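You operate a simulated robot arm through the tools that you are given. There is no shell and no other tool.

The job below is to be done with a simulated robot arm. You get a single attempt, and the scene is never put back.

## Task
Clamp the turntable can, put the green plug on its tab, then fit the purple round cap and black board.

It is judged by the outcome, as a careful person would: the job done as asked, and still so three seconds after it is handed in. It fails if anything else is knocked over, pushed out of place, dropped, spilled or broken. A push-on lid holds only when it is set on centred and level and pressed home; a screw cap is set on level and turned clockwise until tight.

## Robot
A 7-joint arm with a fingered hand, fixed in place. Base frame: the origin is on the floor under the middle of its stand, x ahead of it, y to its left, z up; the work surface is at about z = 786. Lengths are in mm, angles in rad, forces in N, time in s.
With the tool pointing down near the work surface it reaches from about 200 to 800 mm from the base axis. Its first joint turns from -2.897 to 2.897 rad. Payload 4.9 kg.
The tool frame sits at the grasp point between the pads (the TCP): z along the fingers, y along the line on which they close. The tips reach 32 mm beyond it. The gripper opens to 192 mm; its body begins 89 mm behind the TCP. The gripper is a hand of 3 fingers: y runs from the thumb to the fingers, the wrist lies at [0, 0, -267] in the tool frame, and closing takes about 1.5 s.
Orientation is that of the tool frame in the base frame, as a unit quaternion [w, x, y, z]. With the fingers straight down and closing along the base's y, the tool's x points along the base's -x, its y along +y and its z along -z.

## Interface
- The arm moves only by the tool move_arm. Its argument "deltas" is one flat list of numbers, 6 for each row, row after row: the shift along the base's x, y, z in cm, then the turn, a rotation vector about the base's x, y, z in rad. In form: [dx, dy, dz, wx, wy, wz, dx, dy, dz, wx, wy, wz, ...]. A call has 1 to 20 rows; each row shifts and turns the commanded pose from where the row before left it. "grip" is the gripper command, from -1 (shut) to 1 (fully open), values between in proportion, set as the call begins (left out, the last holds). Rows are played at 5 a second. More than 50 mm and 0.15 rad between two rows, or a gripper value outside its range, and nothing of the call is played. Where a pose cannot be reached the arm comes as near as it can. A force on the tool above 80 N (or 10 N above the force at the start of the call, whichever is more), or a blocked arm, ends the call early, and 0.2 s more pass. The fingers move at their own pace (about 153 mm/s each) and stop on an object; they squeeze with about 24 N. The grip force told is the motor's: it shows also when the fingers shut on nothing. Time passes only in rows, and 0.2 s behind the last, so rows that do not move let the fingers close. It gives the time, the measured TCP pose, the force on the tool (base axes), the opening and the grip force at its end, in the units of the frame above (readings bear some noise), with the torque about the TCP (base axes, N m) and any sound that the robot's microphone picked up.
- Cameras (640 x 400 px; columns grow to the right, rows downward): "scene" is fixed at [217.5, -508.9, 1379.5]; the picture's right is [0.89, -0.45, 0.00], its down [-0.21, -0.41, -0.89] and it looks along [0.40, 0.79, -0.46] (base axes); focal length 362 px, centre (320, 200). "wrist" rides on the gripper at [80, -46, -113] in the tool frame; the picture's right is [0.50, 0.87, 0.00], its down [-0.67, 0.39, -0.63] and it looks along [-0.55, 0.32, 0.78] (tool axes); focal length 226 px, centre (320, 200). There is no depth. A picture from a camera that has moved, and an enlarged one, comes with that camera's place and axes in the base frame and with its lens. The place of the scene camera against the robot may be out by one fixed shift of up to 18 mm in any direction.
- snapshot(camera): a new picture of that camera. No time passes.
- set_fingers(finger1, finger2, thumb_bend): sets how far each is bent, from 0 (flat) to 1 (curled in); at 0.3 the hand is open as for a grip, at 0.7 the pads meet at the TCP. One left out holds its place. A second passes; each finger stops where it meets its share of the squeeze, and holds until it gets a number again. A gripper value or a shape takes the hand back. It gives what a move gives, with no picture; readings hold the bend of each and the force on the fingers (four entries, about 0 where the hand has none), thumb and palm.
- hand_shape(shape): the hand has 3 fingers and takes this shape, open, in about a second: jaw (thumb against the fingers, like two jaws); tri (thumb and two fingers); tip (a fingertip pinch); poke (one finger out to press); point (the index stretched); flat (the hand flat); cup (the hand cupped); fist (a fist). The gripper value then closes the fingers along that shape, each until it touches; the sizes above hold for jaw. It gives what a move gives, with no picture.
- enlarge(camera, box): a new picture of the part [left, top, right, bottom] of that camera's present view, enlarged. No time passes.
- finish_job(): hands the job in; it is judged then, once.

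Nothing tells you positions but the pictures and the camera data. Unless the task says otherwise, let go and move clear before handing in.

The tools are called after "Request:" by a JSON object that holds its "fn" and its "kwargs". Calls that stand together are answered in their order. move_arm: Moves the arm, as the interface text tells. Its arguments: {"type":"object","properties":{"deltas":{"type":"array","items":{"type":"number"}},"grip":{"type":"number"}},"required":["deltas"]} The other tools are called the same way: hand_shape (shape) gives the hand a shape; set_fingers (finger1, finger2, thumb_bend) moves the fingers one by one; snapshot (camera) takes a picture; enlarge (camera, box) takes an enlarged picture of a part of a camera's view; finish_job () hands the job in.

At the start:

```text
time: 0.0
position: [524.7, 305.7, 1071.7]
tcp_rot: [0.001, -0.001, 1.0, 0.001]
wrist_force: [0.4, 0.9, 0.3]
wrist_torque: [0.03, 0.01, 0.0]
gripper_width: 191.8
grip_force: 0.1
shape: jaw
bend: [0.3, 0.3, 0.3]
finger forces: [0.1, 0.0, 0.1, 0.0, 0.0, 0.0]
```

scene: 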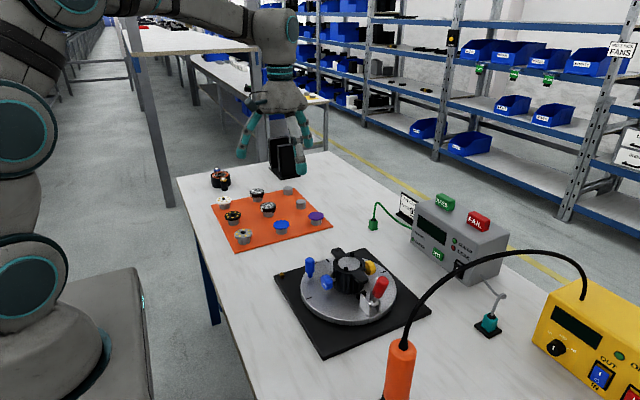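
wrist: 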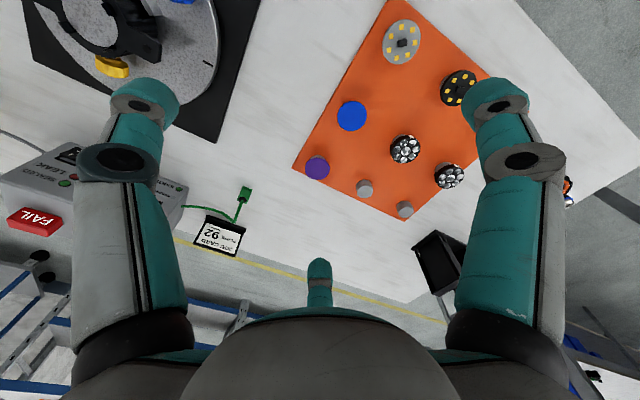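

I see a workbench with an orange mat holding small parts, a turntable with clamps, a green plug on a cable, and a test box. I'll look closer before moving anything.

Request:
{"fn": "enlarge", "kwargs": {"camera": "scene", "box": [260, 230, 440, 360]}}

Request:
{"fn": "enlarge", "kwargs": {"camera": "scene", "box": [190, 150, 350, 260]}}

Request:
{"fn": "enlarge", "kwargs": {"camera": "scene", "box": [350, 170, 530, 350]}}

Request:
{"fn": "enlarge", "kwargs": {"camera": "wrist", "box": [0, 0, 320, 280]}}

Request:
{"fn": "enlarge", "kwargs": {"camera": "wrist", "box": [280, 0, 600, 280]}}

```text
3.08 times, centred on (350, 295) of scene
camera zoom: at [217.5, -508.9, 1379.5], right [0.89, -0.45, 0.0], down [-0.21, -0.41, -0.89], along [0.4, 0.79, -0.46], focal length 1113 px, centre (228, -92)
```

zoom: 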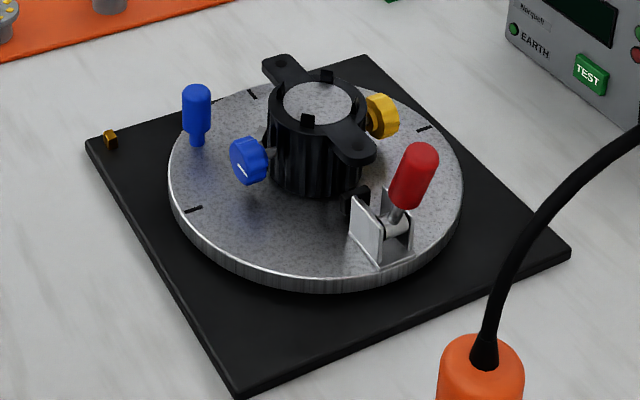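

```text
3.64 times, centred on (270, 205) of scene
camera zoom: at [217.5, -508.9, 1379.5], right [0.89, -0.45, 0.0], down [-0.21, -0.41, -0.89], along [0.4, 0.79, -0.46], focal length 1315 px, centre (502, 182)
```

zoom: 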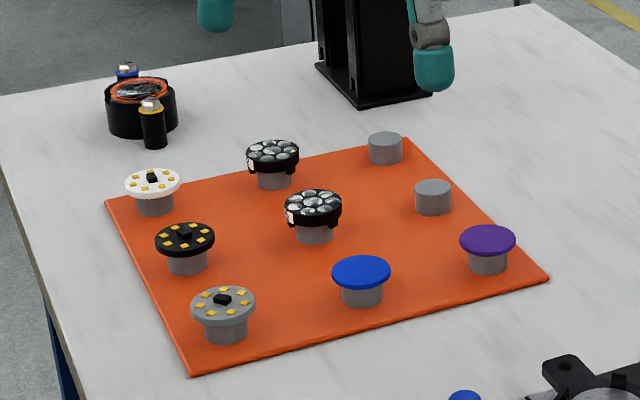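

```text
2.22 times, centred on (440, 260) of scene
camera zoom: at [217.5, -508.9, 1379.5], right [0.89, -0.45, 0.0], down [-0.21, -0.41, -0.89], along [0.4, 0.79, -0.46], focal length 804 px, centre (53, 67)
```

zoom: 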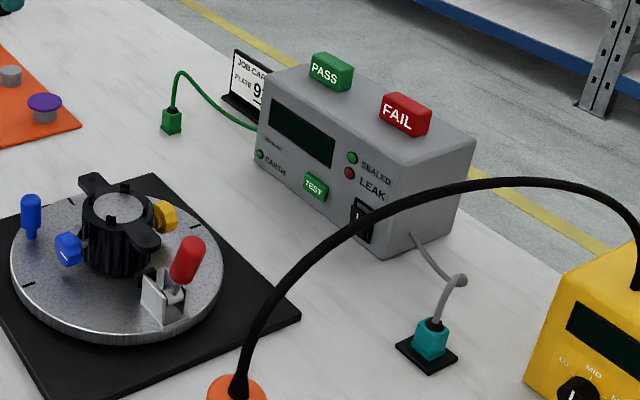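

```text
1.43 times, centred on (160, 140) of wrist
camera zoom: at [444.7, 260.2, 1183.4], right [-0.5, 0.87, 0.0], down [0.67, 0.39, 0.63], along [0.55, 0.32, -0.78], focal length 323 px, centre (549, 286)
```

zoom: 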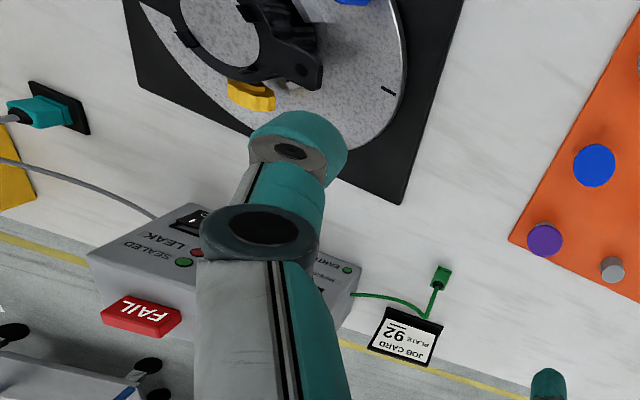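

```text
1.43 times, centred on (440, 140) of wrist
camera zoom: at [444.7, 260.2, 1183.4], right [-0.5, 0.87, 0.0], down [0.67, 0.39, 0.63], along [0.55, 0.32, -0.78], focal length 323 px, centre (149, 286)
```

zoom: 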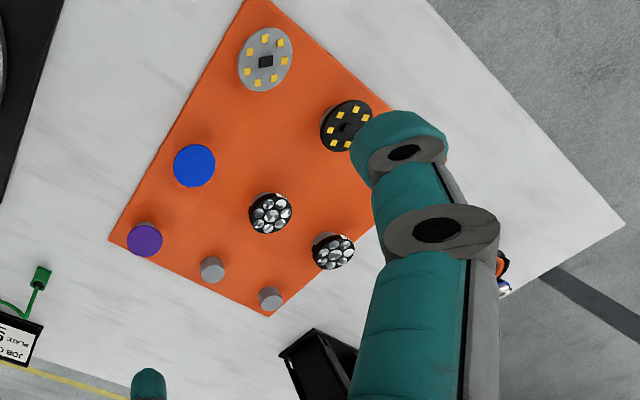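

The turntable is near (550, 10), the mat near (520, 465), and the green plug near (785, 268). I'll bring the wrist camera over the turntable for a closer look.

Request:
{"fn": "move_arm", "kwargs": {"deltas": [-1, -4.3, 0, 0, 0, 0, -1, -4.3, 0, 0, 0, 0, -1, -4.3, 0, 0, 0, 0, -1, -4.3, -0.5, 0, 0, 0, -1, -4.3, -0.5, 0, 0, 0, -1, -4.3, -0.5, 0, 0, 0, -1, -4.3, -0.5, 0, 0, 0, -1, -4.3, -0.5, 0, 0, 0]}}

Request:
{"fn": "snapshot", "kwargs": {"camera": "wrist"}}

Request:
{"fn": "snapshot", "kwargs": {"camera": "scene"}}

```text
time: 1.8
position: [446.2, -37.3, 1047.5]
tcp_rot: [0.0, 0.001, 1.0, 0.0]
wrist_force: [0.4, 0.6, 0.7]
wrist_torque: [0.01, -0.01, -0.05]
gripper_width: 191.6
grip_force: 0.0
shape: jaw
bend: [0.3, 0.3, 0.3]
finger forces: [0.0, 0.0, 0.0, 0.1, 0.0, 0.1]
```

```text
taken
camera wrist: at [366.3, -84.7, 1160.5], right [-0.5, 0.87, 0.0], down [0.67, 0.39, 0.63], along [0.55, 0.32, -0.78], focal length 226 px, centre (320, 200)
```

wrist: 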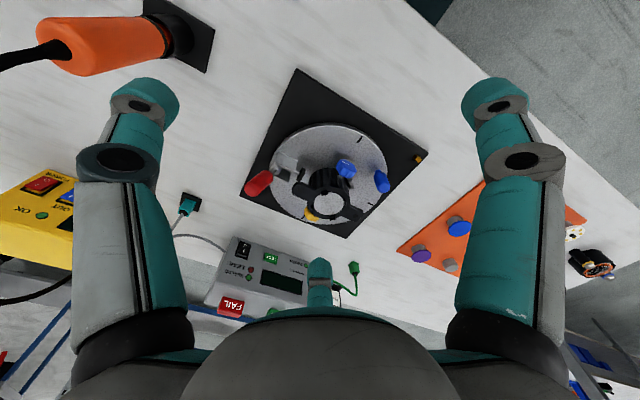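

```text
taken
```

scene: 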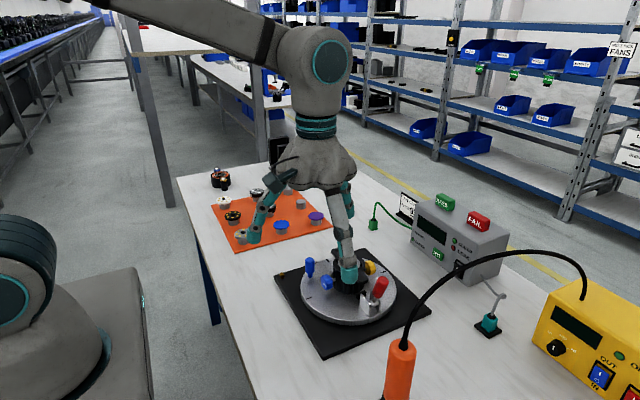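

Request:
{"fn": "enlarge", "kwargs": {"camera": "wrist", "box": [230, 60, 440, 245]}}

Request:
{"fn": "enlarge", "kwargs": {"camera": "wrist", "box": [160, 180, 380, 330]}}

```text
2.16 times, centred on (335, 152) of wrist
camera zoom: at [366.3, -84.7, 1160.5], right [-0.5, 0.87, 0.0], down [0.67, 0.39, 0.63], along [0.55, 0.32, -0.78], focal length 489 px, centre (288, 303)
```

zoom: 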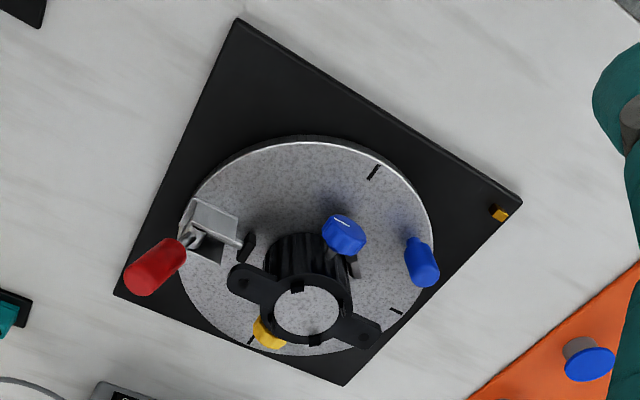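

```text
2.67 times, centred on (270, 255) of wrist
camera zoom: at [366.3, -84.7, 1160.5], right [-0.5, 0.87, 0.0], down [0.67, 0.39, 0.63], along [0.55, 0.32, -0.78], focal length 603 px, centre (453, 53)
```

zoom: 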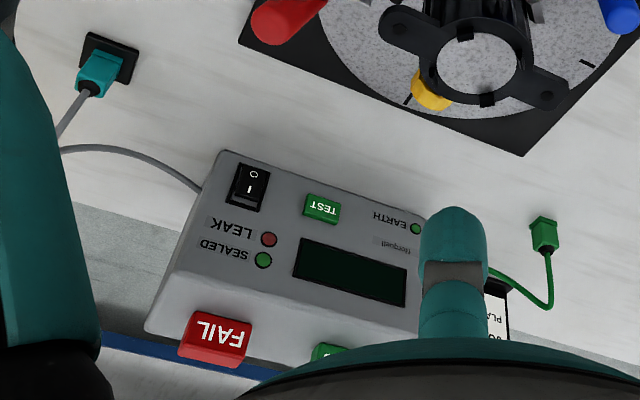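

I'll take a closer look at the job card, the tester and the mat parts before getting nearer to the turntable.

Request:
{"fn": "enlarge", "kwargs": {"camera": "scene", "box": [360, 185, 440, 235]}}

Request:
{"fn": "move_arm", "kwargs": {"deltas": [1.2, 1.5, -1.5, 0, 0, 0, 1.2, 1.5, -1.5, 0, 0, 0, 1.2, 1.5, -1.5, 0, 0, 0]}}

Request:
{"fn": "enlarge", "kwargs": {"camera": "wrist", "box": [180, 40, 460, 280]}}

```text
8.00 times, centred on (400, 210) of scene
camera zoom: at [217.5, -508.9, 1379.5], right [0.89, -0.45, 0.0], down [-0.21, -0.41, -0.89], along [0.4, 0.79, -0.46], focal length 2893 px, centre (-320, 120)
```

zoom: 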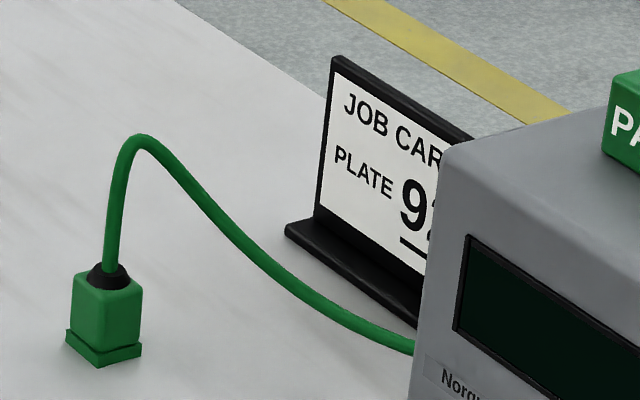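

```text
time: 2.6
position: [479.7, 9.6, 1000.8]
tcp_rot: [-0.001, 0.0, 1.0, 0.001]
wrist_force: [0.8, 0.1, -0.9]
wrist_torque: [0.0, -0.02, 0.01]
gripper_width: 191.9
grip_force: 0.0
shape: jaw
bend: [0.3, 0.3, 0.3]
finger forces: [0.1, 0.0, 0.1, 0.1, 0.0, 0.0]
```

```text
1.67 times, centred on (320, 160) of wrist
camera zoom: at [399.8, -36.9, 1112.7], right [-0.5, 0.87, 0.0], down [0.67, 0.39, 0.63], along [0.55, 0.32, -0.78], focal length 377 px, centre (320, 267)
```

zoom: 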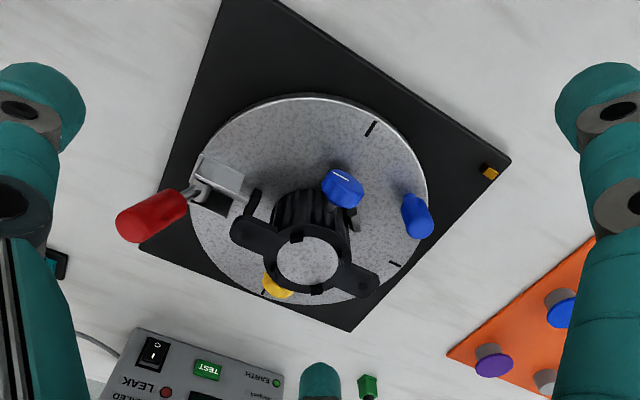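

Request:
{"fn": "enlarge", "kwargs": {"camera": "wrist", "box": [270, 100, 380, 200]}}

Request:
{"fn": "enlarge", "kwargs": {"camera": "scene", "box": [310, 240, 400, 310]}}

Request:
{"fn": "enlarge", "kwargs": {"camera": "wrist", "box": [360, 90, 460, 170]}}

```text
4.00 times, centred on (325, 150) of wrist
camera zoom: at [399.8, -36.9, 1112.7], right [-0.5, 0.87, 0.0], down [0.67, 0.39, 0.63], along [0.55, 0.32, -0.78], focal length 904 px, centre (300, 400)
```

zoom: 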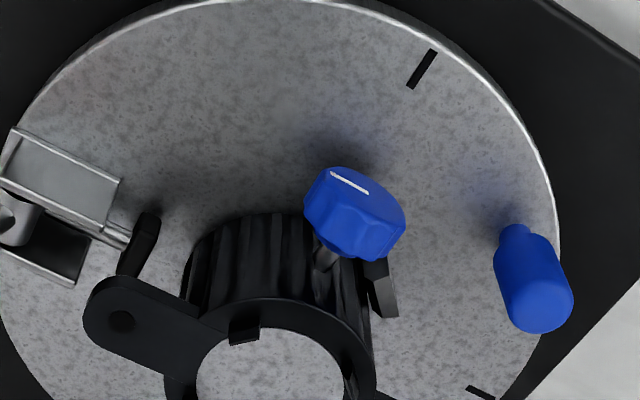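

```text
5.71 times, centred on (355, 275) of scene
camera zoom: at [217.5, -508.9, 1379.5], right [0.89, -0.45, 0.0], down [-0.21, -0.41, -0.89], along [0.4, 0.79, -0.46], focal length 2066 px, centre (120, -229)
```

zoom: 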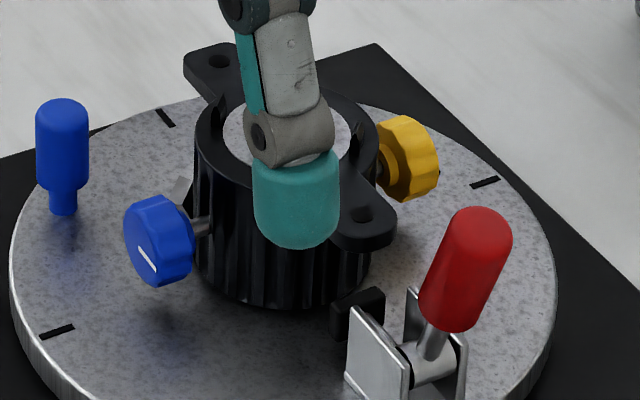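

```text
5.00 times, centred on (410, 130) of wrist
camera zoom: at [399.8, -36.9, 1112.7], right [-0.5, 0.87, 0.0], down [0.67, 0.39, 0.63], along [0.55, 0.32, -0.78], focal length 1130 px, centre (-130, 550)
```

zoom: 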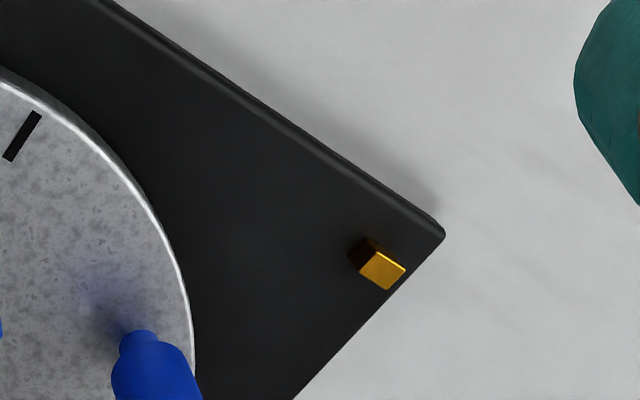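

There's a small grey tab on the can's side behind the blue knob, likely the earth tab. Next I'll inspect the mat up close.

Request:
{"fn": "move_arm", "kwargs": {"deltas": [-0.9, 4.6, 0, 0, 0, 0, -0.9, 4.6, 0, 0, 0, 0, -0.9, 4.6, 0, 0, 0, 0, -0.9, 4.6, 0, 0, 0, 0, -0.9, 4.6, 0, 0, 0, 0, -0.9, 4.6, -1, 0, 0, 0, -0.9, 4.6, -1, 0, 0, 0, -0.9, 4.6, -1, 0, 0, 0]}}

Request:
{"fn": "snapshot", "kwargs": {"camera": "wrist"}}

Request:
{"fn": "enlarge", "kwargs": {"camera": "wrist", "box": [180, 60, 460, 280]}}

Request:
{"fn": "enlarge", "kwargs": {"camera": "scene", "box": [310, 240, 400, 310]}}

```text
time: 4.4
position: [411.3, 376.7, 969.1]
tcp_rot: [0.0, 0.001, 1.0, 0.0]
wrist_force: [0.9, 0.4, 0.7]
wrist_torque: [0.0, 0.03, 0.0]
gripper_width: 192.1
grip_force: 0.0
shape: jaw
bend: [0.3, 0.3, 0.3]
finger forces: [0.0, 0.1, 0.0, 0.0, 0.0, 0.1]
```

```text
taken
camera wrist: at [331.3, 329.6, 1081.8], right [-0.5, 0.87, 0.0], down [0.67, 0.39, 0.63], along [0.55, 0.32, -0.78], focal length 226 px, centre (320, 200)
```

wrist: 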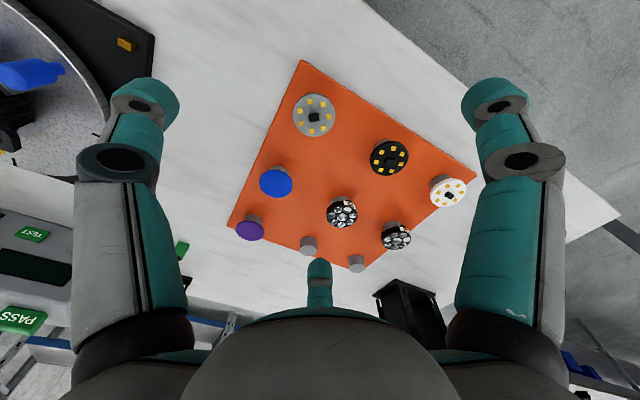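

```text
1.82 times, centred on (320, 170) of wrist
camera zoom: at [331.3, 329.6, 1081.8], right [-0.5, 0.87, 0.0], down [0.67, 0.39, 0.63], along [0.55, 0.32, -0.78], focal length 411 px, centre (320, 254)
```

zoom: 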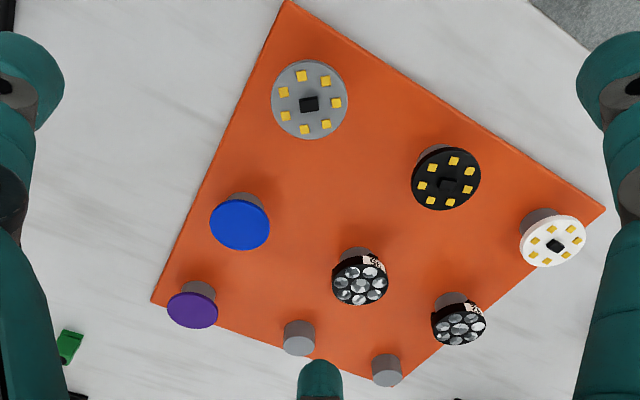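

```text
5.71 times, centred on (355, 275) of scene
camera zoom: at [217.5, -508.9, 1379.5], right [0.89, -0.45, 0.0], down [-0.21, -0.41, -0.89], along [0.4, 0.79, -0.46], focal length 2066 px, centre (120, -229)
```

zoom: 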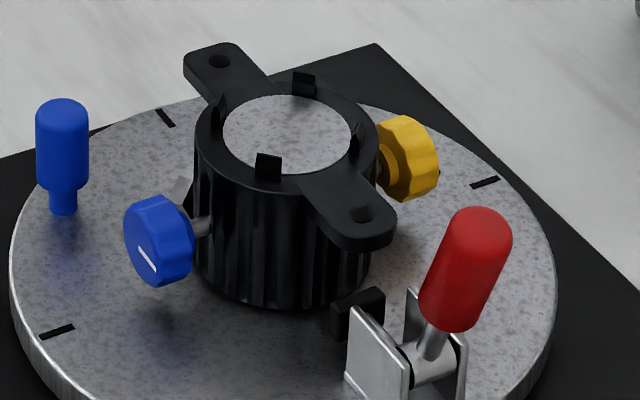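

The can has four upright clips on its top ring; the inner face is about 51 mm across, and the black board and purple cap are about 50 mm each. I'll get a lower view of the can's tab and the toggle clamp.

Request:
{"fn": "move_arm", "kwargs": {"deltas": [-0.4, -4, 0, 0, 0, 0, -0.4, -4, 0, 0, 0, 0, -0.4, -4, 0, 0, 0, 0, -0.4, -4, 0, 0, 0, 0, -0.4, -4, -1, 0, 0, 0, -0.4, -4, -1, 0, 0, 0, -0.4, -4, -1, 0, 0, 0, -0.4, -4, -1, 0, 0, 0]}}

Request:
{"fn": "snapshot", "kwargs": {"camera": "wrist"}}

Request:
{"fn": "enlarge", "kwargs": {"camera": "wrist", "box": [180, 160, 340, 270]}}

Request:
{"fn": "enlarge", "kwargs": {"camera": "wrist", "box": [240, 190, 310, 240]}}

Request:
{"fn": "enlarge", "kwargs": {"camera": "scene", "box": [325, 250, 405, 320]}}

```text
time: 6.2
position: [373.4, 57.3, 930.7]
tcp_rot: [0.0, 0.0, 1.0, 0.001]
wrist_force: [0.7, 0.4, 0.8]
wrist_torque: [0.03, -0.01, -0.03]
gripper_width: 191.9
grip_force: 0.1
shape: jaw
bend: [0.3, 0.3, 0.3]
finger forces: [0.0, 0.0, 0.1, 0.0, 0.1, 0.0]
```

```text
taken
camera wrist: at [293.8, 10.4, 1042.9], right [-0.5, 0.87, 0.0], down [0.67, 0.39, 0.63], along [0.55, 0.32, -0.78], focal length 226 px, centre (320, 200)
```

wrist: 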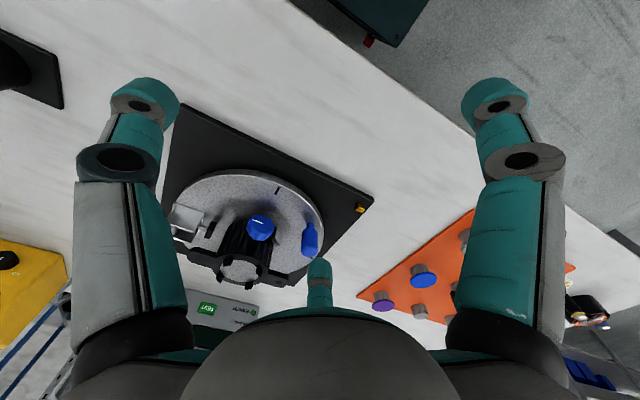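

```text
3.64 times, centred on (260, 215) of wrist
camera zoom: at [293.8, 10.4, 1042.9], right [-0.5, 0.87, 0.0], down [0.67, 0.39, 0.63], along [0.55, 0.32, -0.78], focal length 822 px, centre (538, 146)
```

zoom: 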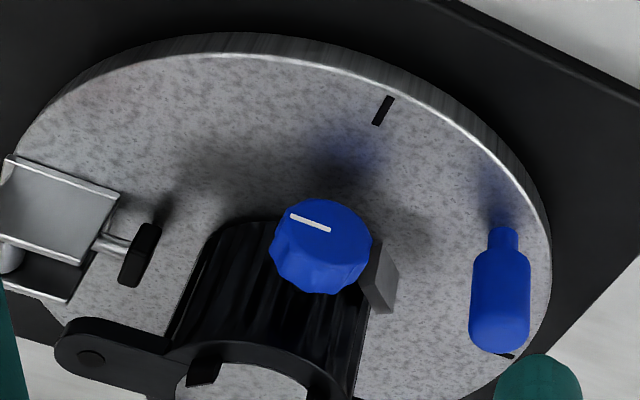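

```text
8.00 times, centred on (275, 215) of wrist
camera zoom: at [293.8, 10.4, 1042.9], right [-0.5, 0.87, 0.0], down [0.67, 0.39, 0.63], along [0.55, 0.32, -0.78], focal length 1808 px, centre (680, 80)
```

zoom: 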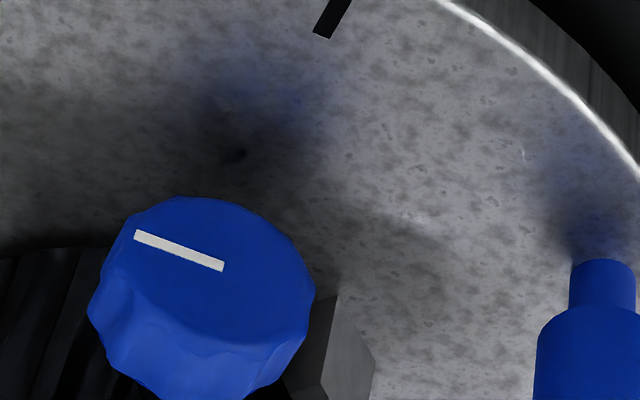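

```text
5.71 times, centred on (365, 285) of scene
camera zoom: at [217.5, -508.9, 1379.5], right [0.89, -0.45, 0.0], down [-0.21, -0.41, -0.89], along [0.4, 0.79, -0.46], focal length 2066 px, centre (63, -286)
```

zoom: 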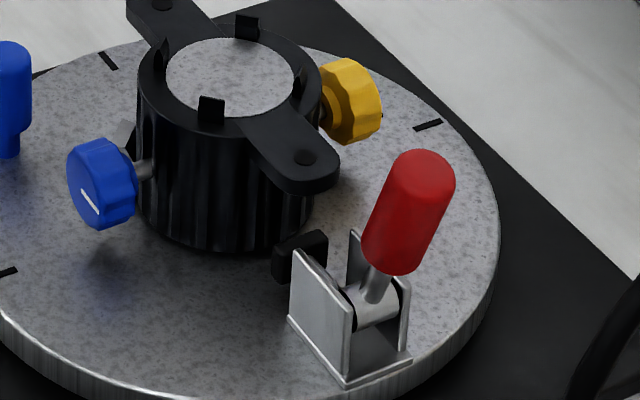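

Request:
{"fn": "move_arm", "kwargs": {"deltas": [0.76, 1.2, 0.3, 0, 0, -0.1428, 0.76, 1.2, 0.3, 0, 0, -0.1428, 0.76, 1.2, 0.3, 0, 0, -0.1428, 0.76, 1.2, 0, 0, 0, -0.1428, 0.76, 1.2, 0, 0, 0, -0.1428, 0.76, 1.2, 0, 0, 0, -0.1428, 0.76, 1.2, 0, 0, 0, -0.1428, 0.76, 1.2, 0, 0, 0, -0.1428, 0.76, 1.2, 0, 0, 0, -0.1428, 0.76, 1.2, 0, 0, 0, -0.1428, 0.76, 1.2, 0, 0, 0, -0.1428]}}

Request:
{"fn": "snapshot", "kwargs": {"camera": "wrist"}}

```text
time: 8.6
position: [461.0, 188.9, 937.2]
tcp_rot: [-0.001, 0.708, 0.706, -0.001]
wrist_force: [-0.5, 0.5, 0.1]
wrist_torque: [-0.03, -0.02, 0.02]
gripper_width: 191.9
grip_force: 0.1
shape: jaw
bend: [0.3, 0.3, 0.3]
finger forces: [0.1, 0.1, 0.0, 0.1, 0.0, 0.1]
```

```text
taken
camera wrist: at [413.7, 267.9, 1050.1], right [0.87, 0.5, 0.0], down [0.39, -0.67, 0.63], along [0.31, -0.55, -0.78], focal length 226 px, centre (320, 200)
```

wrist: 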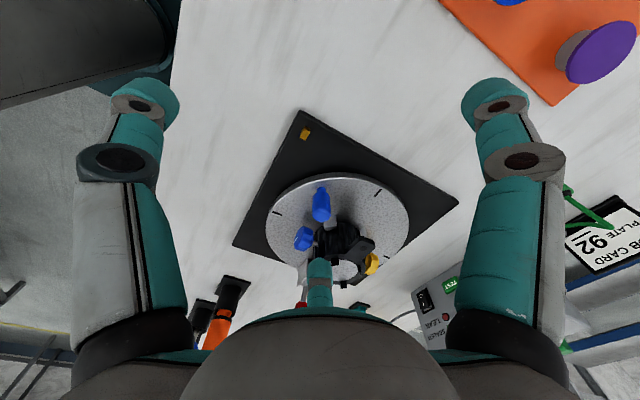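

Request:
{"fn": "enlarge", "kwargs": {"camera": "wrist", "box": [285, 175, 395, 295]}}

Request:
{"fn": "enlarge", "kwargs": {"camera": "wrist", "box": [295, 195, 365, 265]}}

Request:
{"fn": "enlarge", "kwargs": {"camera": "wrist", "box": [540, 170, 640, 280]}}

```text
3.33 times, centred on (340, 235) of wrist
camera zoom: at [413.7, 267.9, 1050.1], right [0.87, 0.5, 0.0], down [0.39, -0.67, 0.63], along [0.31, -0.55, -0.78], focal length 754 px, centre (253, 83)
```

zoom: 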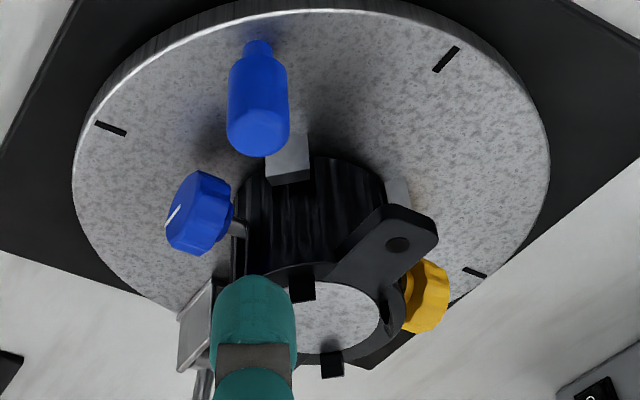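

```text
5.71 times, centred on (330, 230) of wrist
camera zoom: at [413.7, 267.9, 1050.1], right [0.87, 0.5, 0.0], down [0.39, -0.67, 0.63], along [0.31, -0.55, -0.78], focal length 1292 px, centre (263, 29)
```

zoom: 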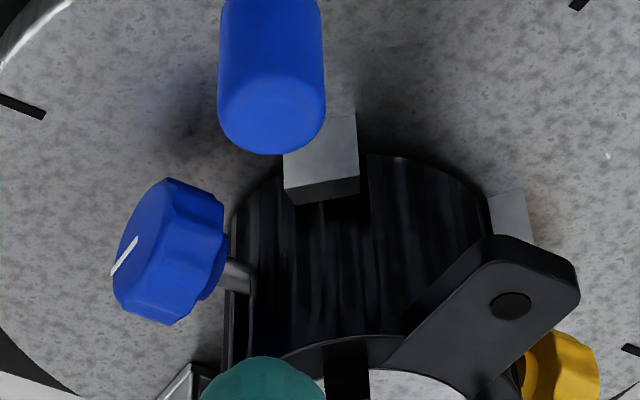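

```text
3.64 times, centred on (590, 225) of wrist
camera zoom: at [413.7, 267.9, 1050.1], right [0.87, 0.5, 0.0], down [0.39, -0.67, 0.63], along [0.31, -0.55, -0.78], focal length 822 px, centre (-662, 109)
```

zoom: 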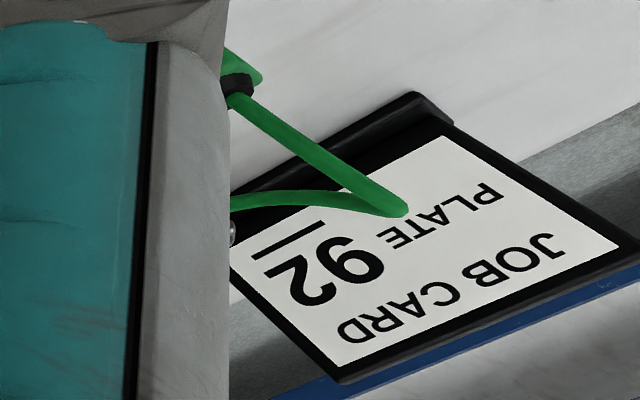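

The two grey blocks around the can look like locating stops opposite the clamp pad. I need to see the far side of the can to find the earth tab, so I'll rotate the wrist further.

Request:
{"fn": "move_arm", "kwargs": {"deltas": [1, -0.3, 1.2, 0, 0, -0.131, 2, -0.5, 1.2, 0, 0, -0.131, 2.1, -0.7, 1, 0, 0, -0.131, 2.1, -0.7, 0, 0, 0, -0.131, 2.1, -0.7, 0, 0, 0, -0.131, 2.1, -0.7, 0, 0, 0, -0.131, 2.1, -0.7, 0, 0, 0, -0.131, 2.1, -0.7, 0, 0, 0, -0.131]}}

Request:
{"fn": "snapshot", "kwargs": {"camera": "wrist"}}

Request:
{"fn": "snapshot", "kwargs": {"camera": "scene"}}

```text
time: 10.4
position: [617.0, 136.2, 972.9]
tcp_rot: [0.0, 0.967, 0.256, 0.0]
wrist_force: [0.5, 1.1, 0.1]
wrist_torque: [-0.01, 0.03, 0.01]
gripper_width: 191.8
grip_force: 0.1
shape: jaw
bend: [0.3, 0.3, 0.3]
finger forces: [0.0, 0.1, 0.0, 0.0, 0.0, 0.0]
```

```text
taken
camera wrist: at [663.3, 214.8, 1086.3], right [0.86, -0.5, 0.0], down [-0.39, -0.67, 0.63], along [-0.32, -0.55, -0.77], focal length 226 px, centre (320, 200)
```

wrist: 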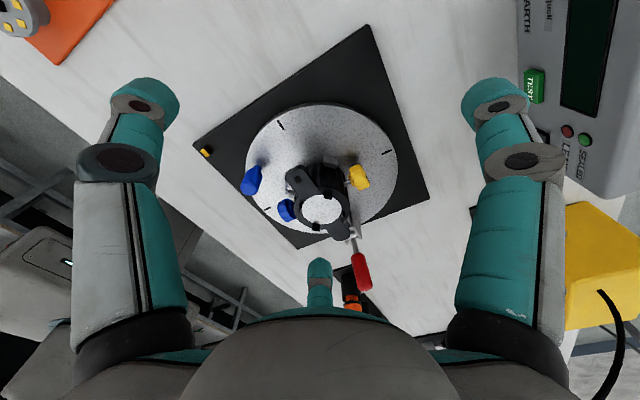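

```text
taken
```

scene: 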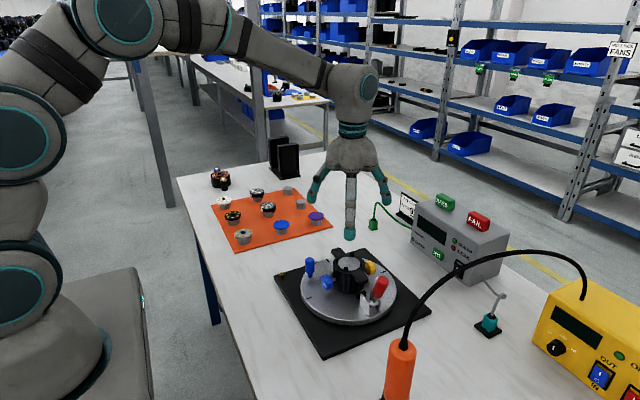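

Request:
{"fn": "enlarge", "kwargs": {"camera": "wrist", "box": [260, 130, 400, 250]}}

Request:
{"fn": "enlarge", "kwargs": {"camera": "wrist", "box": [280, 145, 370, 220]}}

Request:
{"fn": "enlarge", "kwargs": {"camera": "wrist", "box": [185, 130, 235, 175]}}

```text
3.33 times, centred on (330, 190) of wrist
camera zoom: at [663.3, 214.8, 1086.3], right [0.86, -0.5, 0.0], down [-0.39, -0.67, 0.63], along [-0.32, -0.55, -0.77], focal length 754 px, centre (287, 233)
```

zoom: 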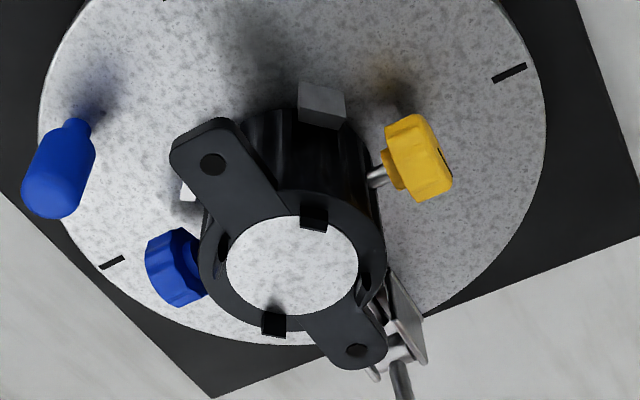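

```text
5.33 times, centred on (325, 182) of wrist
camera zoom: at [663.3, 214.8, 1086.3], right [0.86, -0.5, 0.0], down [-0.39, -0.67, 0.63], along [-0.32, -0.55, -0.77], focal length 1206 px, centre (293, 293)
```

zoom: 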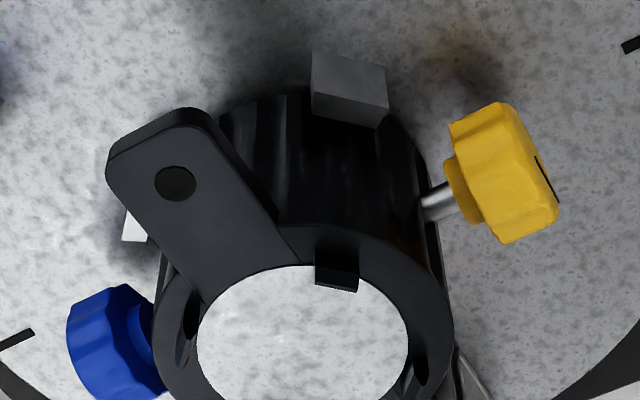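

```text
8.89 times, centred on (210, 152) of wrist
camera zoom: at [663.3, 214.8, 1086.3], right [0.86, -0.5, 0.0], down [-0.39, -0.67, 0.63], along [-0.32, -0.55, -0.77], focal length 2009 px, centre (1298, 622)
```

zoom: 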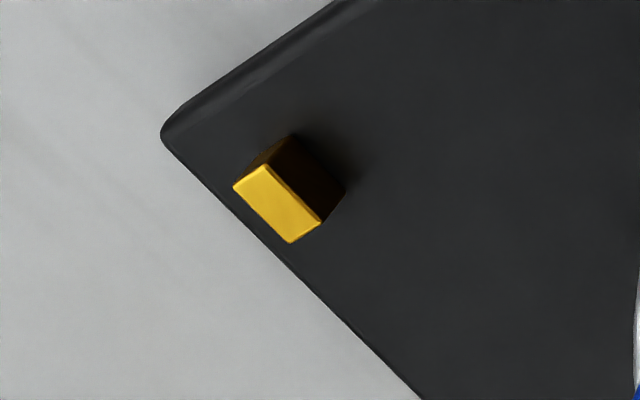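

The only tab I find is the brass post on the turntable plate's corner near (451, 167); the grey blocks are stops for the can. Now I'll examine the toggle clamp in detail to decide which way its handle goes.

Request:
{"fn": "enlarge", "kwargs": {"camera": "scene", "box": [355, 268, 400, 323]}}

Request:
{"fn": "enlarge", "kwargs": {"camera": "wrist", "box": [325, 205, 395, 305]}}

Request:
{"fn": "enlarge", "kwargs": {"camera": "scene", "box": [330, 180, 600, 400]}}

```text
7.27 times, centred on (378, 296) of scene
camera zoom: at [217.5, -508.9, 1379.5], right [0.89, -0.45, 0.0], down [-0.21, -0.41, -0.89], along [0.4, 0.79, -0.46], focal length 2630 px, centre (-98, -494)
```

zoom: 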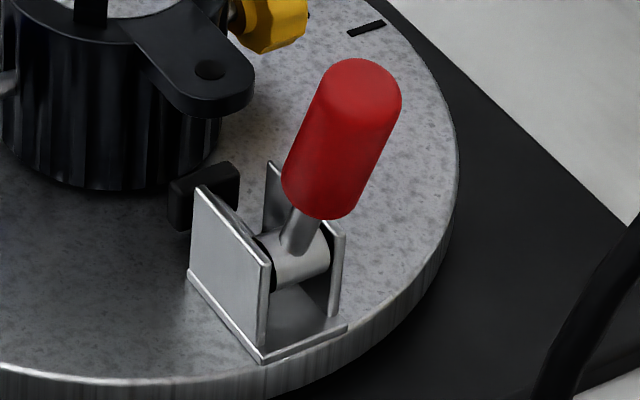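

```text
4.00 times, centred on (360, 255) of wrist
camera zoom: at [663.3, 214.8, 1086.3], right [0.86, -0.5, 0.0], down [-0.39, -0.67, 0.63], along [-0.32, -0.55, -0.77], focal length 904 px, centre (160, -20)
```

zoom: 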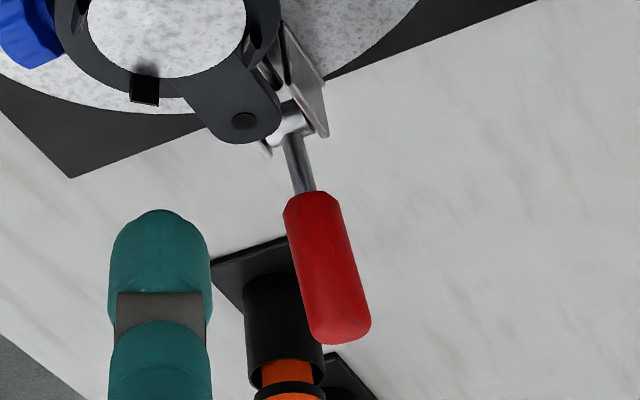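

```text
1.82 times, centred on (465, 290) of scene
camera zoom: at [217.5, -508.9, 1379.5], right [0.89, -0.45, 0.0], down [-0.21, -0.41, -0.89], along [0.4, 0.79, -0.46], focal length 658 px, centre (56, 36)
```

zoom: 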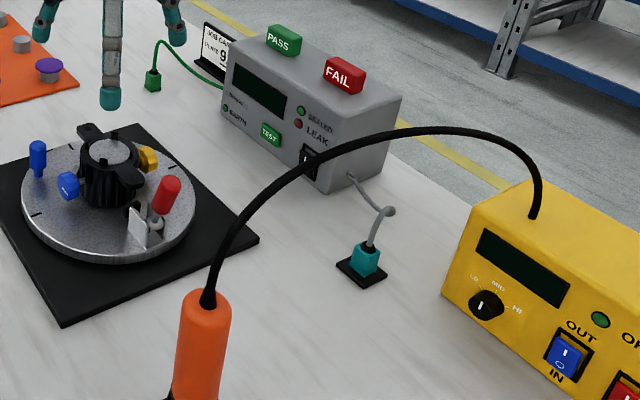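

The handle top is at about (568, -75, 917), leaning roughly 20° away from the can, pivoting near (571, -47, 838). I'll turn the hand back, hover over the handle with the fingers half open, and check.

Request:
{"fn": "move_arm", "kwargs": {"deltas": [0, 0, 2, 0, 0, 0.1454, 0, 0, 2, 0, 0, 0.1454, -0.3, -1.5, 0, 0, 0, 0.1454, -0.3, -1.5, 0, 0, 0, 0.1454, -0.3, -1.5, 0, 0, 0, 0.1454, -0.3, -1.5, 0, 0, 0, 0.1454, -0.3, -1.5, 0, 0, 0, 0.1454, -0.3, -1.5, 0, 0, 0, 0.1454, -0.3, -1.5, 0, 0, 0, 0.1454, -0.3, -1.5, 0, 0, 0, 0.1454, -0.3, -1.5, 0, 0, 0, 0.1454, -0.3, -1.5, 0, 0, 0, 0.1454, -0.3, -1.5, 0, 0, 0, 0.1454, -0.3, -1.5, 0, 0, 0, 0.1454, -0.3, -1.5, 0, 0, 0, 0.1454, -0.3, -1.5, 0, 0, 0, 0.1454, -0.3, -1.5, 0, 0, 0, 0.1454, -0.3, -1.5, 0, 0, 0, 0.1454], "grip": 0.2}}

Request:
{"fn": "snapshot", "kwargs": {"camera": "wrist"}}

Request:
{"fn": "snapshot", "kwargs": {"camera": "scene"}}

```text
time: 14.2
position: [567.0, -102.0, 1014.1]
tcp_rot: [0.0, 0.0, 1.0, -0.001]
wrist_force: [-0.4, 0.3, -0.3]
wrist_torque: [-0.01, -0.01, 0.01]
gripper_width: 116.0
grip_force: 0.0
shape: jaw
bend: [0.32, 0.32, 0.7]
finger forces: [0.0, 0.1, 0.0, 0.1, 0.1, 0.0]
```

```text
taken
camera wrist: at [487.0, -148.8, 1125.5], right [-0.5, 0.87, 0.0], down [0.67, 0.39, 0.63], along [0.55, 0.32, -0.78], focal length 226 px, centre (320, 200)
```

wrist: 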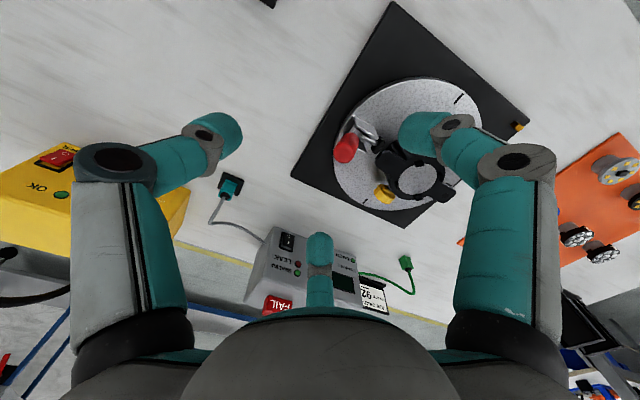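

```text
taken
```

scene: 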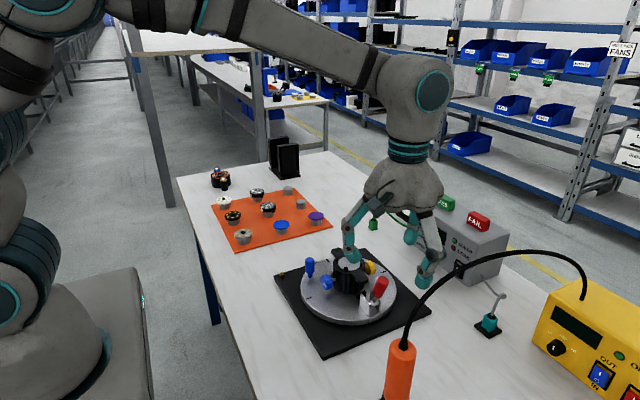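

The finger readings look uneven, so I'll close the hand here in free air to learn how the fingers come together.

Request:
{"fn": "move_arm", "kwargs": {"deltas": [0, 0, 0, 0, 0, 0, 0, 0, 0, 0, 0, 0, 0, 0, 0, 0, 0, 0, 0, 0, 0, 0, 0, 0, 0, 0, 0, 0, 0, 0], "grip": -0.5}}

Request:
{"fn": "snapshot", "kwargs": {"camera": "wrist"}}

Request:
{"fn": "enlarge", "kwargs": {"camera": "scene", "box": [310, 130, 470, 310]}}

Request:
{"fn": "move_arm", "kwargs": {"deltas": [0, 0, 0, 0, 0, 0, 0, 0, 0, 0, 0, 0, 0, 0, 0, 0, 0, 0, 0, 0, 0, 0, 0, 0, 0, 0, 0, 0, 0, 0], "grip": -1}}

Request:
{"fn": "snapshot", "kwargs": {"camera": "wrist"}}

```text
time: 15.4
position: [567.6, -102.0, 1013.5]
tcp_rot: [-0.001, 0.001, 1.0, 0.001]
wrist_force: [-0.5, -0.6, -0.2]
wrist_torque: [0.0, 0.02, -0.04]
gripper_width: 48.3
grip_force: 0.0
shape: jaw
bend: [0.78, 0.78, 0.7]
finger forces: [0.0, 0.0, 0.0, 0.0, 0.0, 0.0]
```

```text
taken
camera wrist: at [487.0, -148.4, 1125.5], right [-0.5, 0.87, 0.0], down [0.67, 0.39, 0.63], along [0.55, 0.31, -0.78], focal length 226 px, centre (320, 200)
```

wrist: 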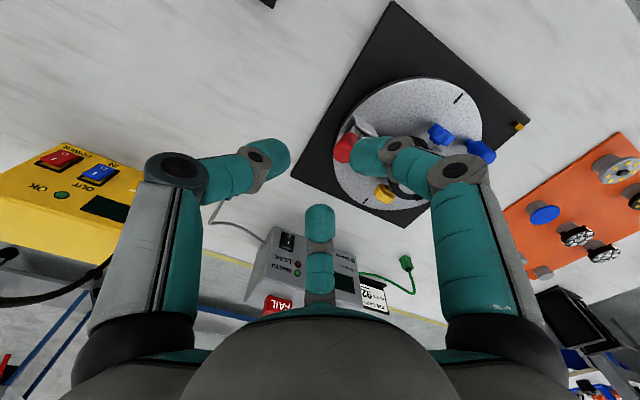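

```text
2.22 times, centred on (390, 220) of scene
camera zoom: at [217.5, -508.9, 1379.5], right [0.89, -0.45, 0.0], down [-0.21, -0.41, -0.89], along [0.4, 0.79, -0.46], focal length 804 px, centre (164, 156)
```

zoom: 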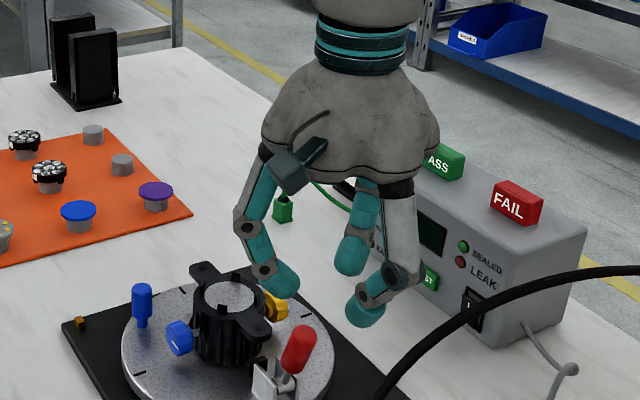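

```text
time: 16.6
position: [567.8, -102.6, 1012.7]
tcp_rot: [0.0, 0.0, 1.0, 0.0]
wrist_force: [-0.2, -1.0, 0.1]
wrist_torque: [0.0, 0.01, -0.01]
gripper_width: 0.2
grip_force: 23.6
shape: jaw
bend: [0.7, 0.7, 0.7]
finger forces: [0.0, 0.0, 0.0, 0.0, 0.0, 0.0]
```

```text
taken
camera wrist: at [487.0, -148.4, 1125.5], right [-0.5, 0.87, 0.0], down [0.67, 0.39, 0.63], along [0.55, 0.31, -0.78], focal length 226 px, centre (320, 200)
```

wrist: 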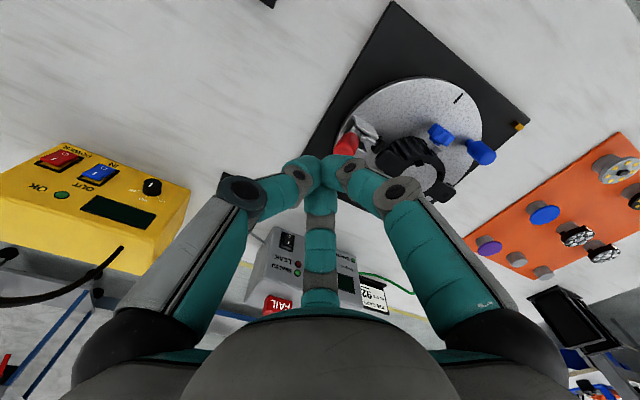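

The three fingers close symmetrically like a chuck around the TCP, which suits these parts. Now I'll open modestly, tilt to match the handle's lean, and approach along its axis.

Request:
{"fn": "move_arm", "kwargs": {"deltas": [0, 0, 0, 0.113, 0, 0, 0, 0, 0, 0.113, 0, 0, 0, 0, 0, 0.113, 0, 0, 0, -0.4, -1, 0, 0, 0, 0, 0.5, -1.5, 0, 0, 0, 0, 0.5, -1.5, 0, 0, 0], "grip": -0.05}}

Request:
{"fn": "snapshot", "kwargs": {"camera": "wrist"}}

Request:
{"fn": "enlarge", "kwargs": {"camera": "scene", "box": [310, 180, 450, 320]}}

```text
time: 18.0
position: [568.8, -95.9, 973.1]
tcp_rot: [0.0, 0.001, 0.986, 0.169]
wrist_force: [0.3, 0.2, 0.7]
wrist_torque: [0.01, -0.01, -0.02]
gripper_width: 91.1
grip_force: 0.1
shape: jaw
bend: [0.38, 0.38, 0.7]
finger forces: [0.1, 0.1, 0.1, 0.1, 0.0, 0.1]
```

```text
taken
camera wrist: at [488.4, -177.2, 1064.2], right [-0.5, 0.82, 0.29], down [0.67, 0.15, 0.72], along [0.55, 0.55, -0.63], focal length 226 px, centre (320, 200)
```

wrist: 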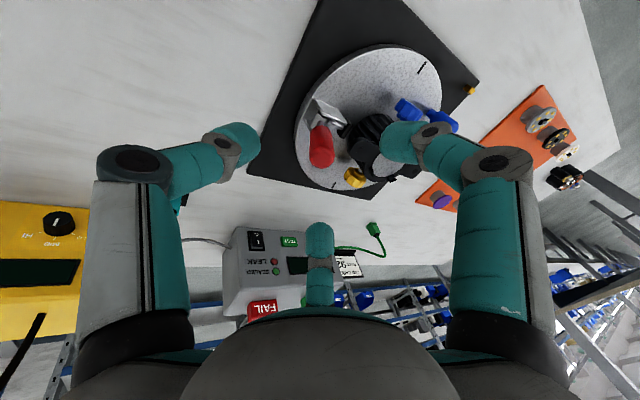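

```text
2.86 times, centred on (380, 250) of scene
camera zoom: at [217.5, -508.9, 1379.5], right [0.89, -0.45, 0.0], down [-0.21, -0.41, -0.89], along [0.4, 0.79, -0.46], focal length 1033 px, centre (149, 57)
```

zoom: 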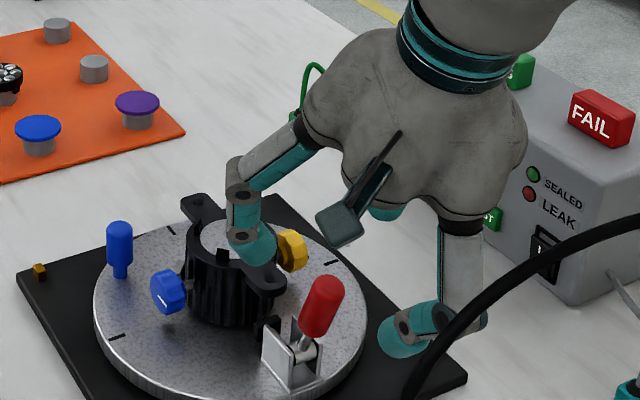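

Request:
{"fn": "move_arm", "kwargs": {"deltas": [0, 0.55, -1.5, 0, 0, 0, 0, 0.55, -1.5, 0, 0, 0, 0, 0.55, -1.5, 0, 0, 0, 0, 0.5, -1.4, 0, 0, 0]}}

Request:
{"fn": "snapshot", "kwargs": {"camera": "wrist"}}

Request:
{"fn": "enlarge", "kwargs": {"camera": "scene", "box": [310, 180, 450, 320]}}

```text
time: 19.0
position: [569.7, -74.8, 914.3]
tcp_rot: [0.0, 0.001, 0.986, 0.169]
wrist_force: [0.1, 0.0, -0.1]
wrist_torque: [-0.03, -0.01, -0.04]
gripper_width: 90.9
grip_force: 0.1
shape: jaw
bend: [0.38, 0.38, 0.7]
finger forces: [0.0, 0.0, 0.1, 0.0, 0.0, 0.0]
```

```text
taken
camera wrist: at [489.2, -156.5, 1005.2], right [-0.5, 0.82, 0.29], down [0.67, 0.15, 0.72], along [0.55, 0.55, -0.63], focal length 226 px, centre (320, 200)
```

wrist: 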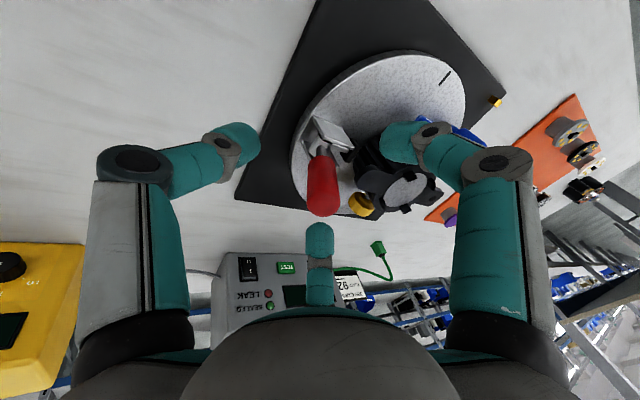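

```text
2.86 times, centred on (380, 250) of scene
camera zoom: at [217.5, -508.9, 1379.5], right [0.89, -0.45, 0.0], down [-0.21, -0.41, -0.89], along [0.4, 0.79, -0.46], focal length 1033 px, centre (149, 57)
```

zoom: 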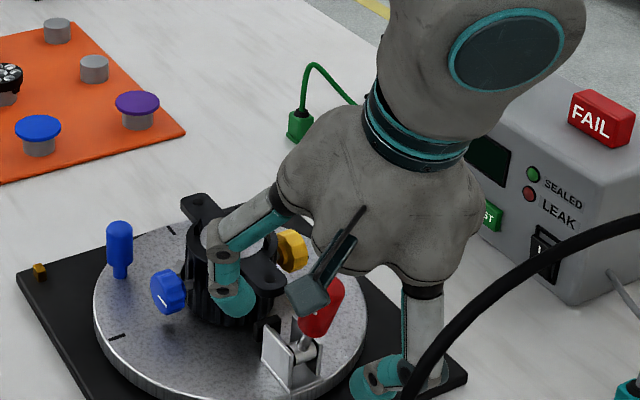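

The red handle is centred between the fingers. Closing on it now.

Request:
{"fn": "move_arm", "kwargs": {"deltas": [0, 0, 0, 0, 0, 0, 0, 0, 0, 0, 0, 0, 0, 0, 0, 0, 0, 0, 0, 0, 0, 0, 0, 0], "grip": -1}}

Request:
{"fn": "snapshot", "kwargs": {"camera": "wrist"}}

Request:
{"fn": "enlarge", "kwargs": {"camera": "scene", "box": [310, 180, 450, 320]}}

```text
time: 20.0
position: [570.0, -75.8, 913.3]
tcp_rot: [-0.001, 0.001, 0.986, 0.168]
wrist_force: [0.4, 1.4, -4.4]
wrist_torque: [-0.05, -0.04, -0.03]
gripper_width: 14.4
grip_force: 23.8
shape: jaw
bend: [0.74, 0.74, 0.7]
finger forces: [20.6, 21.4, 0.1, 0.1, 21.0, 0.0]
```

```text
taken
camera wrist: at [489.1, -156.6, 1005.1], right [-0.5, 0.82, 0.29], down [0.67, 0.15, 0.72], along [0.55, 0.55, -0.63], focal length 226 px, centre (320, 200)
```

wrist: 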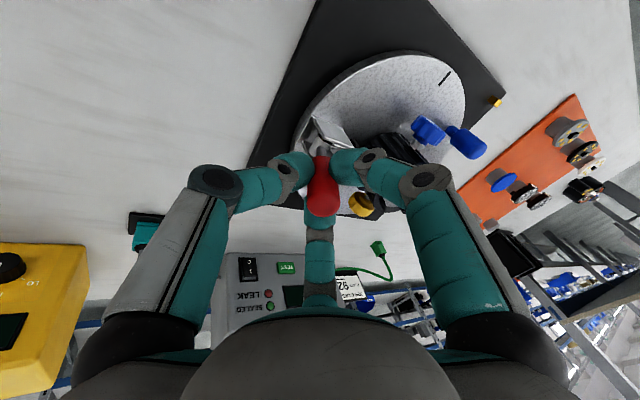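

```text
2.86 times, centred on (380, 250) of scene
camera zoom: at [217.5, -508.9, 1379.5], right [0.89, -0.45, 0.0], down [-0.21, -0.41, -0.89], along [0.4, 0.79, -0.46], focal length 1033 px, centre (149, 57)
```

zoom: 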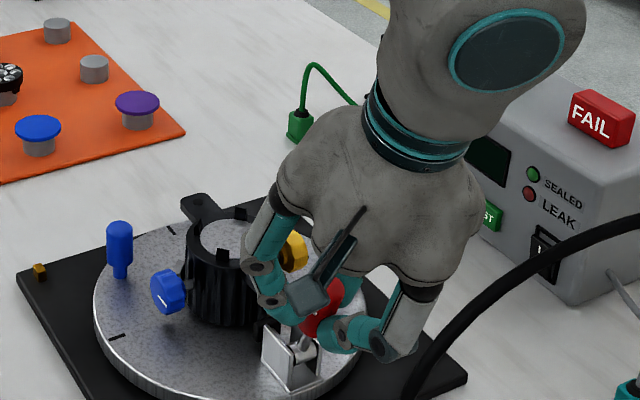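

All three fingers hold the handle. I'll test a small arc toward the can, watching the force.

Request:
{"fn": "move_arm", "kwargs": {"deltas": [0, 0.37, 0.13, -0.05, 0, 0, 0, 0.38, 0.11, -0.05, 0, 0]}}

Request:
{"fn": "snapshot", "kwargs": {"camera": "wrist"}}

Request:
{"fn": "enlarge", "kwargs": {"camera": "scene", "box": [310, 180, 450, 320]}}

```text
time: 20.6
position: [568.4, -69.0, 916.0]
tcp_rot: [-0.001, 0.002, 0.993, 0.118]
wrist_force: [1.0, -16.1, -14.4]
wrist_torque: [-0.39, -0.04, -0.04]
gripper_width: 14.0
grip_force: 24.1
shape: jaw
bend: [0.74, 0.74, 0.7]
finger forces: [17.0, 18.6, 0.0, 0.0, 30.0, 0.0]
```

```text
taken
camera wrist: at [488.1, -140.5, 1015.2], right [-0.5, 0.84, 0.2], down [0.67, 0.23, 0.7], along [0.55, 0.49, -0.68], focal length 226 px, centre (320, 200)
```

wrist: 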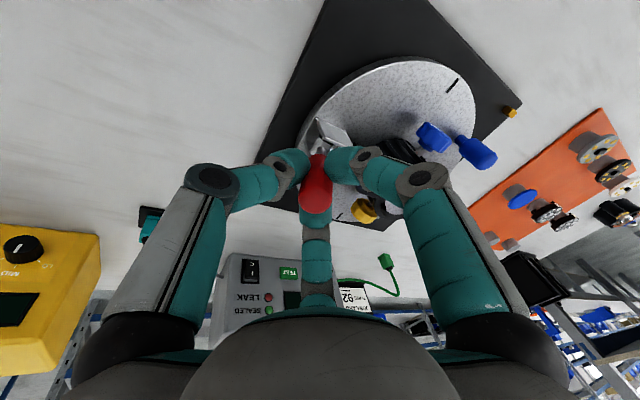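

```text
2.86 times, centred on (380, 250) of scene
camera zoom: at [217.5, -508.9, 1379.5], right [0.89, -0.45, 0.0], down [-0.21, -0.41, -0.89], along [0.4, 0.79, -0.46], focal length 1033 px, centre (149, 57)
```

zoom: 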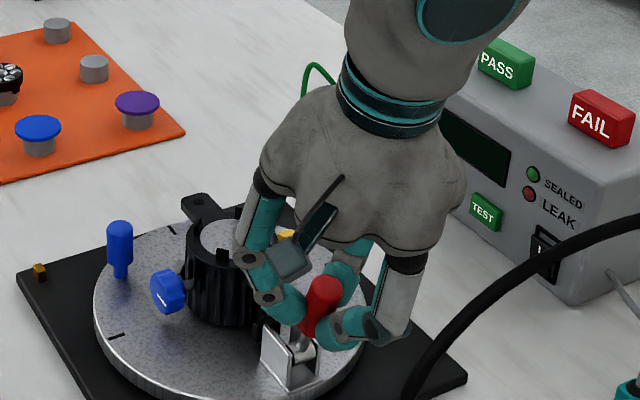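

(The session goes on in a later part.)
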